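You operate a simulated robot arm through the tools that you are given. There is no shell and no other tool. Be economical: measure what you need, move in short steps, check, and stop when the job is done.

You are at the controls of a simulated robot arm. One attempt, no reset.

JOB
Take the red felt and leave it in the grey tray on the top of the check bench.

Only the result counts: the job must be done as asked and must still hold three seconds after the hand-in. Knocking over, shifting, dropping, spilling or breaking anything else fails it.

ROBOT AND FRAMES
A 7-joint arm with a two-finger parallel gripper, fixed in place. Base frame: the origin is at the foot of the arm, x ahead of it, y to its left, z up; the work surface is at about z = 0. Units: cm, degrees, N and s.
With the tool pointing down near the work surface it reaches from about 24 to 62 cm from the base axis. Its first joint turns from -66.0 to 66.0 degrees. Payload 2.6 kg.
The TCP is the grasp point between the finger pads, 3 cm short of the fingertips. In the tool frame z runs along the fingers and y along their closing line. The gripper opens to 9.4 cm. The fingers are 2.8 cm wide and 1 cm thick; the gripper's body (5 by 9.6 cm) begins 5.5 cm behind the TCP.
Orientation is that of the tool frame in the base frame, as a unit quaternion [x, y, z, w]. With the fingers straight down and closing along the base's y, the tool's x points along the base's -x, its y along +y and its z along -z.

CONTROLS
- The arm moves only by the tool play_rows. Its arguments are lists of equal length, an entry for each row: "gripper": the finger opening in mm, from 0 to 94; "linear": the shift along the tool's x, y, z in units of 25 mm (1.0 is 25 mm), a list of three; "twist": the turn about the tool's z in units of 4 degrees (1.0 is 4 degrees). In form: {"gripper": [gripper, ...], "linear": [[x, y, z], ...], "twist": [twist, ...]}. A call has 1 to 8 rows; each row shifts and turns the commanded pose from where the row before left it, along the tool's axes as they then stand. A call with a number of a shift or a turn outside -1 to 1 is refused whole. Rows are played at 5 a second. More than 5 cm and 8.6 degrees between two rows, or a gripper value outside its range, and nothing of the call is played. Where a pose cannot be reached the arm comes as near as it can. A force on the tool above 40 N (or 10 N above the force at the start of the call, whichever is more), or a blocked arm, ends the call early, and 0.2 s more pass. Each finger travels about 7.2 cm/s and halts on what it meets, pressing with about 43 N; the grip force reading is that of the motor and also rises with nothing between the fingers. The clock runs only during rows and for 0.2 s after the last one: add rows that do not move to give the fingers time. The reply holds the time, the measured pose of the TCP, the force on the tool along the base axes, the opening and the grip force, in the units named above and with some noise.
- Cameras (640 x 400 px; columns grow to the right, rows downward): "scene" is fixed at [3.74, 43.6, 55.6]; the picture's right is [-0.73, -0.68, 0.00], its down [-0.43, 0.46, -0.78] and it looks along [0.53, -0.57, -0.63] (base axes); focal length 342 px, centre (320, 200). "wrist" rides on the gripper at [-3.7, 0, -5.8] in the tool frame; the picture's right is [0.00, -1.00, 0.00], its down [0.97, 0.00, -0.24] and it looks along [0.24, 0.00, 0.97] (tool axes); focal length 218 px, centre (320, 200). There is no depth. A picture from a camera that has moved, and an enlarged one, comes with that camera's place and axes in the base frame and with its lens.
- camera(camera): a new picture of that camera. It takes no simulated time.
- zoom(camera, box): a new picture of the part [left, top, right, bottom] of that camera's present view, enlarged. It takes no simulated time.
- hand_in(): hands the job in; it is judged then, once.

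Work in short steps. Places have to be worked out from the pictures, the camera data and where the tool is seen: move nearer, look again, correct. Check each grasp and each placing, and mend what went wrong. You have 90 turns and 42 pictures in all, those below and enlarged ones among them. Open the gripper and draw the arm clear of the work before you hand the job in, unless the task says otherwise; then end with one line.

The tools are called after "Request:" as name(argument=value, ...) on one line, values as JSON. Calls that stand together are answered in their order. play_rows: Moves the arm, as the interface text tells. Its arguments: {"type":"object","properties":{"gripper":{"type":"array","items":{"type":"number"}},"linear":{"type":"array","items":{"type":"array","items":{"type":"number"}}},"twist":{"type":"array","items":{"type":"number"}}},"required":["gripper","linear","twist"]} The other tools are called the same way: camera (camera) takes a picture; zoom (camera, box) takes an enlarged picture of a part of a camera's view; hand_in () hands the job in.

At the start:

```text
time_s: 0.0
ee_pos: [34.13, 0.59, 22.72]
tool_rot: [0.0, 1.0, -0.001, 0.0]
ft_force: [-1.1, 0.3, 0.4]
gripper_width: 9.39
finger_force: 0.0
```

scene: 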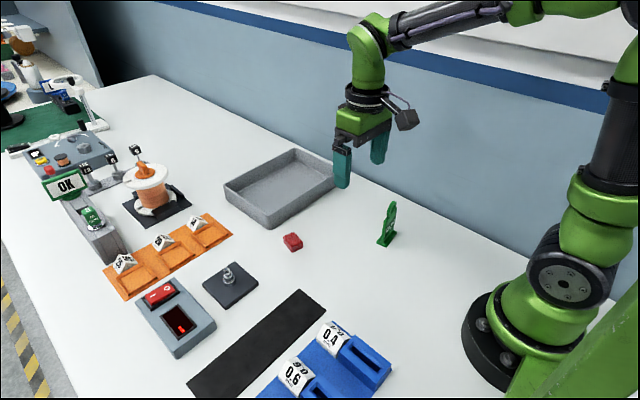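
wrist: 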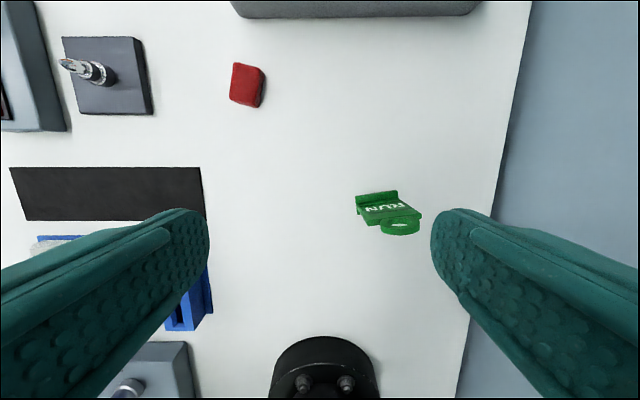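

The red block in the scene looks like the felt, and a grey tray lies behind it. I zoom in to confirm these and find the check bench.

Request:
zoom(camera="scene", box=[0, 80, 240, 230])

Request:
zoom(camera="scene", box=[200, 130, 420, 268])

Request:
zoom(camera="scene", box=[90, 200, 410, 400])

```text
2.67 times, centred on (120, 155) of scene
camera zoom: at [3.74, 43.6, 55.6], right [-0.73, -0.68, 0.0], down [-0.43, 0.46, -0.78], along [0.53, -0.57, -0.63], focal length 912 px, centre (853, 320)
```

zoom: 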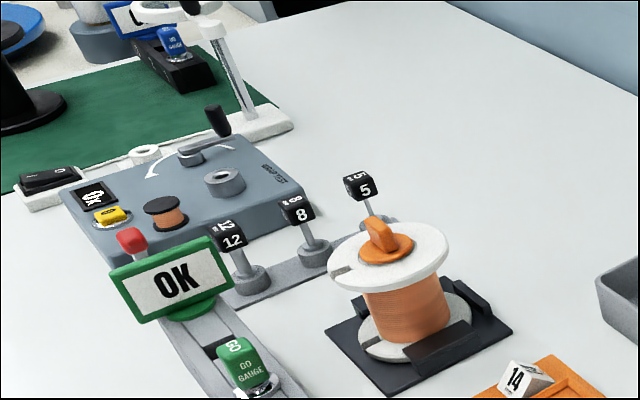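

```text
2.90 times, centred on (310, 199) of scene
camera zoom: at [3.74, 43.6, 55.6], right [-0.73, -0.68, 0.0], down [-0.43, 0.46, -0.78], along [0.53, -0.57, -0.63], focal length 992 px, centre (349, 203)
```

zoom: 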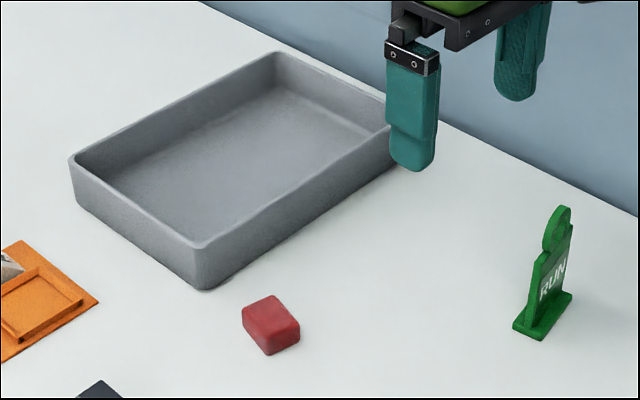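

```text
2.00 times, centred on (250, 300) of scene
camera zoom: at [3.74, 43.6, 55.6], right [-0.73, -0.68, 0.0], down [-0.43, 0.46, -0.78], along [0.53, -0.57, -0.63], focal length 684 px, centre (460, 0)
```

zoom: 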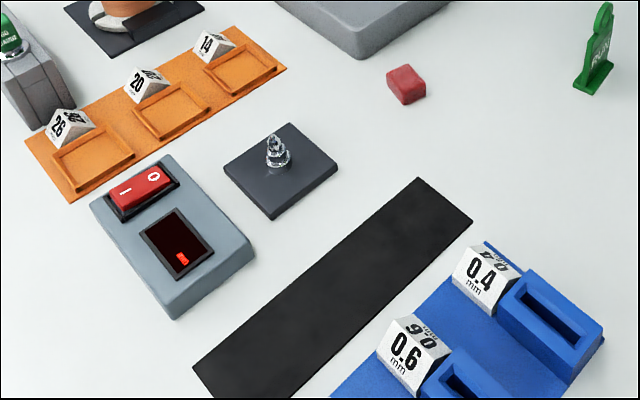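

The block is at about (44.4, 9.0). The tray covers roughly x 51.5–68, y −14 to 9.5, with its rim at about z 4. I move above the block and partway down, then look again.

Request:
play_rows(gripper=[94, 94, 94, 94, 94, 94], linear=[[-0.75, 0.672, 0.7], [-0.75, 0.672, 0.7], [-0.75, 0.672, 0.7], [-0.75, 0.672, 0.7], [-0.75, 0.672, 0.7], [0, 0, 0]], twist=[0, 0, 0, 0, 0, 0])

Request:
camera(camera="wrist")

```text
time_s: 1.4
ee_pos: [43.46, 9.07, 14.13]
tool_rot: [0.001, 1.0, 0.0, 0.0]
ft_force: [0.1, 0.7, 0.7]
gripper_width: 9.42
finger_force: 0.1
```

```text
36 pictures are left
camera wrist: at [47.2, 9.03, 19.85], right [0.0, -1.0, 0.0], down [-0.97, 0.0, 0.24], along [-0.24, 0.0, -0.97], focal length 218 px, centre (320, 200)
```

wrist: 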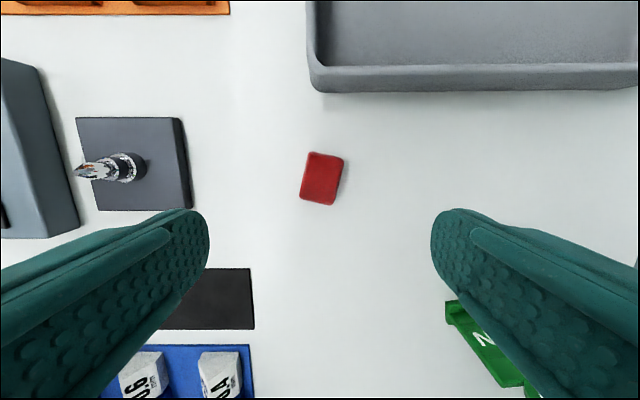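

The block is now at about (44.5, 8.95), roughly 2.9 by 4 cm, turned about −10° seen from above. I correct x, turn +10° about the tool z, and go down.

Request:
play_rows(gripper=[94, 94, 94, 94, 94, 94, 94], linear=[[-0.43, -0.04, 0.4], [0, 0, 0.8], [0, 0, 0.8], [0, 0, 0.8], [0, 0, 0.7], [0, 0, 0.4], [0, 0, 0]], twist=[0, 0.9, 0.9, 0.7, 0, 0, 0])

Request:
camera(camera="wrist")

```text
time_s: 3.0
ee_pos: [44.6, 9.0, 4.26]
tool_rot: [0.086, 0.996, 0.0, 0.0]
ft_force: [0.3, -0.9, -0.4]
gripper_width: 9.42
finger_force: 0.1
```

```text
35 pictures are left
camera wrist: at [48.24, 8.21, 9.98], right [-0.17, -0.98, 0.0], down [-0.96, 0.17, 0.24], along [-0.24, 0.04, -0.97], focal length 218 px, centre (320, 200)
```

wrist: 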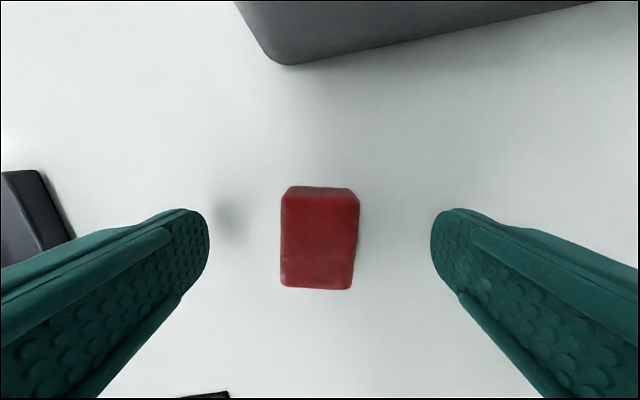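

The block sits aligned and centred between the fingers. I go down another 0.7 cm and close.

Request:
play_rows(gripper=[94, 94, 15, 15, 15, 15, 15, 15], linear=[[0, 0, 0.28], [0, 0, 0], [0, 0, 0], [0, 0, 0], [0, 0, 0], [0, 0, 0], [0, 0, 0], [0, 0, 0]], twist=[0, 0, 0, 0, 0, 0, 0, 0])

```text
time_s: 4.8
ee_pos: [44.75, 8.86, 3.54]
tool_rot: [0.087, 0.996, 0.0, -0.001]
ft_force: [0.0, -1.0, 0.0]
gripper_width: 2.9
finger_force: 42.6
```

The fingers stopped at 2.9 cm, which is the block's width, so it is gripped. I lift 10 cm and check.

Request:
play_rows(gripper=[15, 15, 15, 15, 15, 15, 15], linear=[[0, 0, -0.4], [0, 0, -0.7], [0, 0, -0.8], [0, 0, -0.8], [0, 0, -0.8], [0, 0, -0.5], [0, 0, 0]], twist=[0, 0, 0, 0, 0, 0, 0])

Request:
camera(camera="wrist")

Request:
camera(camera="scene")

```text
time_s: 6.4
ee_pos: [44.71, 8.8, 13.69]
tool_rot: [0.087, 0.996, 0.001, -0.001]
ft_force: [-0.8, -0.3, -0.4]
gripper_width: 2.92
finger_force: 43.2
```

```text
34 pictures are left
camera wrist: at [48.3, 8.25, 19.42], right [-0.17, -0.98, 0.0], down [-0.96, 0.17, 0.24], along [-0.24, 0.04, -0.97], focal length 218 px, centre (320, 200)
```

wrist: 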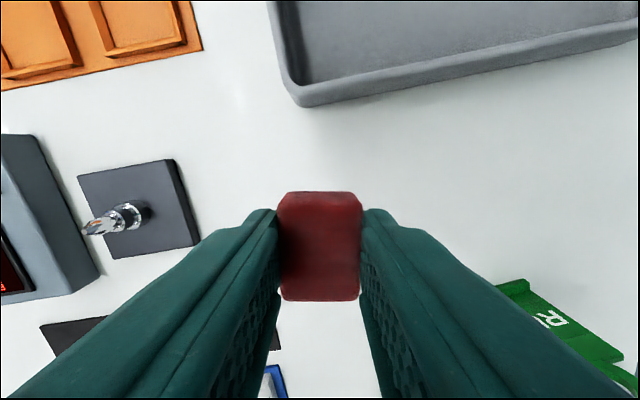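

```text
33 pictures are left
```

scene: 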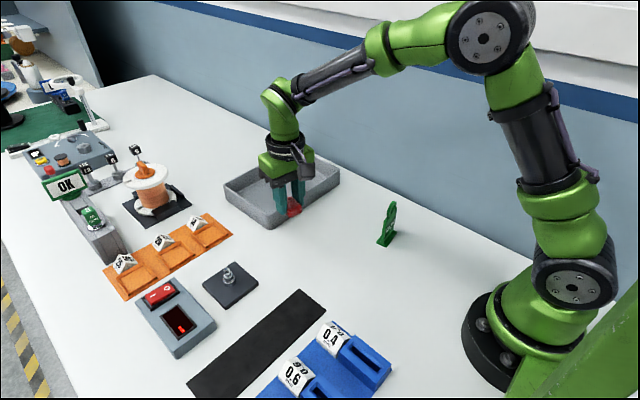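

The felt is held. I turn back and move above the tray's middle, about (58, −2).

Request:
play_rows(gripper=[15, 15, 15], linear=[[0, 0, 0], [0, 0, 0], [0, 0, 0]], twist=[-0.9, -0.9, -0.7])

Request:
play_rows(gripper=[15, 15, 15, 15, 15, 15, 15, 15], linear=[[-0.5, -0.4, 0], [-0.8, -0.65, 0], [-0.8, -0.65, 0], [-0.8, -0.65, 0], [-0.8, -0.65, 0], [-0.8, -0.65, 0], [-0.8, -0.65, 0], [0, 0, 0]], twist=[0, 0, 0, 0, 0, 0, 0, 0])

Request:
camera(camera="wrist")

Request:
camera(camera="scene")

```text
time_s: 7.2
ee_pos: [44.58, 8.75, 13.69]
tool_rot: [0.0, 1.0, 0.0, 0.0]
ft_force: [0.7, 0.2, -0.4]
gripper_width: 2.92
finger_force: 43.5
```

```text
time_s: 9.0
ee_pos: [57.93, -1.96, 13.44]
tool_rot: [0.0, 1.0, 0.0, 0.0]
ft_force: [-0.7, 0.6, -0.3]
gripper_width: 2.9
finger_force: 42.9
```

```text
32 pictures are left
camera wrist: at [61.64, -1.96, 19.27], right [0.0, -1.0, 0.0], down [-0.97, 0.0, 0.24], along [-0.24, 0.0, -0.97], focal length 218 px, centre (320, 200)
```

wrist: 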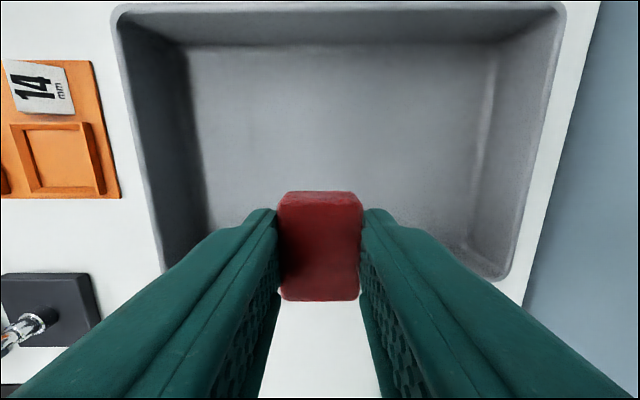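

```text
31 pictures are left
```

scene: 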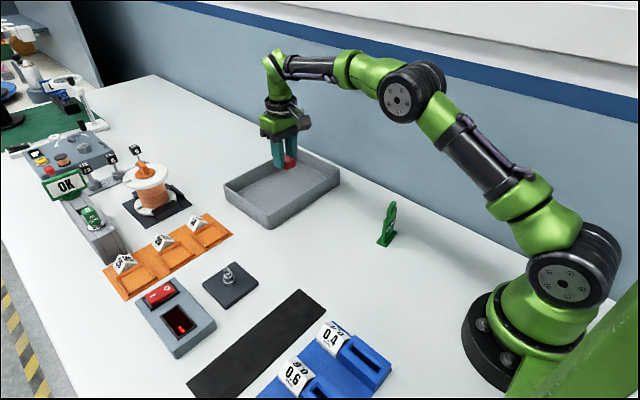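

The felt is over the tray interior, about 6 cm inside the near rim. I lower it towards the tray floor.

Request:
play_rows(gripper=[15, 15, 15, 15, 15, 15, 15], linear=[[0, 0, 0.6], [0, 0, 0.8], [0, 0, 0.8], [0, 0, 0.7], [0, 0, 0.4], [0, 0, 0.18], [0, 0, 0]], twist=[0, 0, 0, 0, 0, 0, 0])

Request:
zoom(camera="scene", box=[200, 90, 380, 240])

```text
time_s: 10.6
ee_pos: [57.91, -1.82, 4.99]
tool_rot: [0.0, 1.0, 0.0, -0.001]
ft_force: [0.7, 0.3, 0.5]
gripper_width: 2.92
finger_force: 42.9
```

```text
2.67 times, centred on (290, 165) of scene
camera zoom: at [3.74, 43.6, 55.6], right [-0.73, -0.68, 0.0], down [-0.43, 0.46, -0.78], along [0.53, -0.57, -0.63], focal length 912 px, centre (400, 293)
```

zoom: 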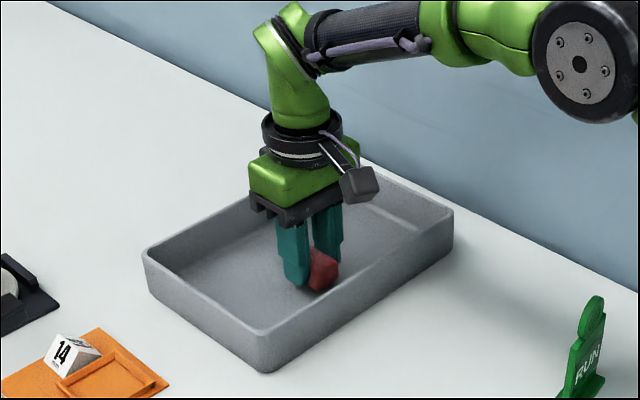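

No contact yet. I go down in small steps and watch the force.

Request:
play_rows(gripper=[15, 15, 15, 15], linear=[[0, 0, 0.1], [0, 0, 0.1], [0, 0, 0.06], [0, 0, 0]], twist=[0, 0, 0, 0])

```text
time_s: 11.6
ee_pos: [57.94, -1.88, 4.21]
tool_rot: [0.0, 1.0, 0.0, 0.0]
ft_force: [-0.2, 0.6, -0.3]
gripper_width: 2.91
finger_force: 43.1
```

Still no contact, and the felt's underside is at about z 0.7. I ease down another 0.3 cm.

Request:
play_rows(gripper=[15, 15, 15], linear=[[0, 0, 0.06], [0, 0, 0.06], [0, 0, 0]], twist=[0, 0, 0])

```text
time_s: 12.4
ee_pos: [57.89, -1.82, 3.94]
tool_rot: [0.001, 1.0, 0.0, 0.002]
ft_force: [-5.2, -0.4, 9.8]
gripper_width: 2.91
finger_force: 43.6
```

The upward force shows the felt touching the tray floor. I open to about 6 cm and rise straight up.

Request:
play_rows(gripper=[60, 60, 60, 60, 60, 60, 60, 60], linear=[[0, 0, 0], [0, 0, 0], [0, 0, 0], [0, 0, -0.4], [0, 0, -0.8], [0, 0, -0.8], [0, 0, -0.8], [0, 0, -0.8]], twist=[0, 0, 0, 0, 0, 0, 0, 0])

Request:
play_rows(gripper=[60, 60, 60, 60, 60, 60], linear=[[0.3, 0, -0.6], [0.8, 0, -0.6], [0.8, 0, -0.6], [0.8, 0, -0.6], [0.8, 0, -0.3], [0, 0, 0]], twist=[0, 0, 0, 0, 0, 0])

Request:
camera(camera="scene")

Request:
camera(camera="wrist")

```text
time_s: 14.2
ee_pos: [57.9, -1.87, 13.12]
tool_rot: [0.0, 1.0, 0.0, 0.0]
ft_force: [-0.1, -0.6, 0.2]
gripper_width: 5.99
finger_force: 0.1
```

```text
time_s: 15.6
ee_pos: [49.16, -1.61, 19.74]
tool_rot: [0.0, 1.0, 0.001, -0.001]
ft_force: [-1.0, 0.0, -0.4]
gripper_width: 6.0
finger_force: 0.2
```

```text
29 pictures are left
```

scene: 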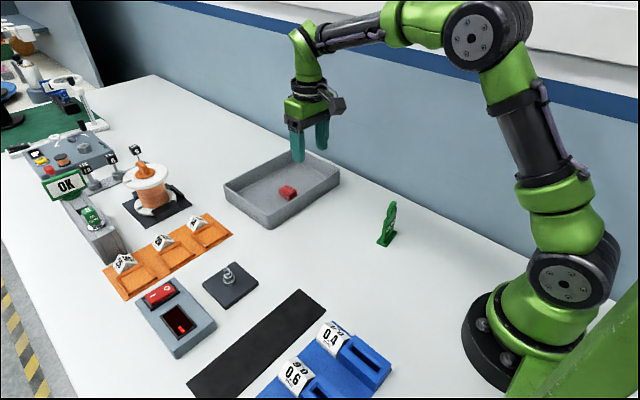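

```text
28 pictures are left
camera wrist: at [52.84, -1.72, 25.43], right [0.0, -1.0, 0.0], down [-0.97, 0.0, 0.24], along [-0.24, 0.0, -0.97], focal length 218 px, centre (320, 200)
```

wrist: 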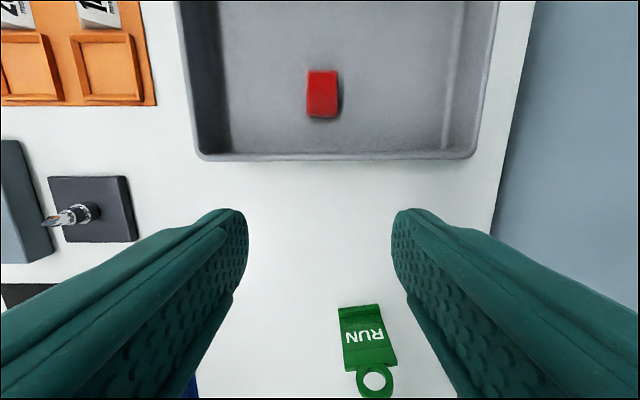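

The felt lies in the tray, the gripper is open and clear, and nothing else has moved. I hand the job in.

Request:
hand_in()

```text
The job is handed in.
```

The red felt is lying in the grey tray on the bench top. The gripper is open and clear, nothing else was moved, and the job is handed in.
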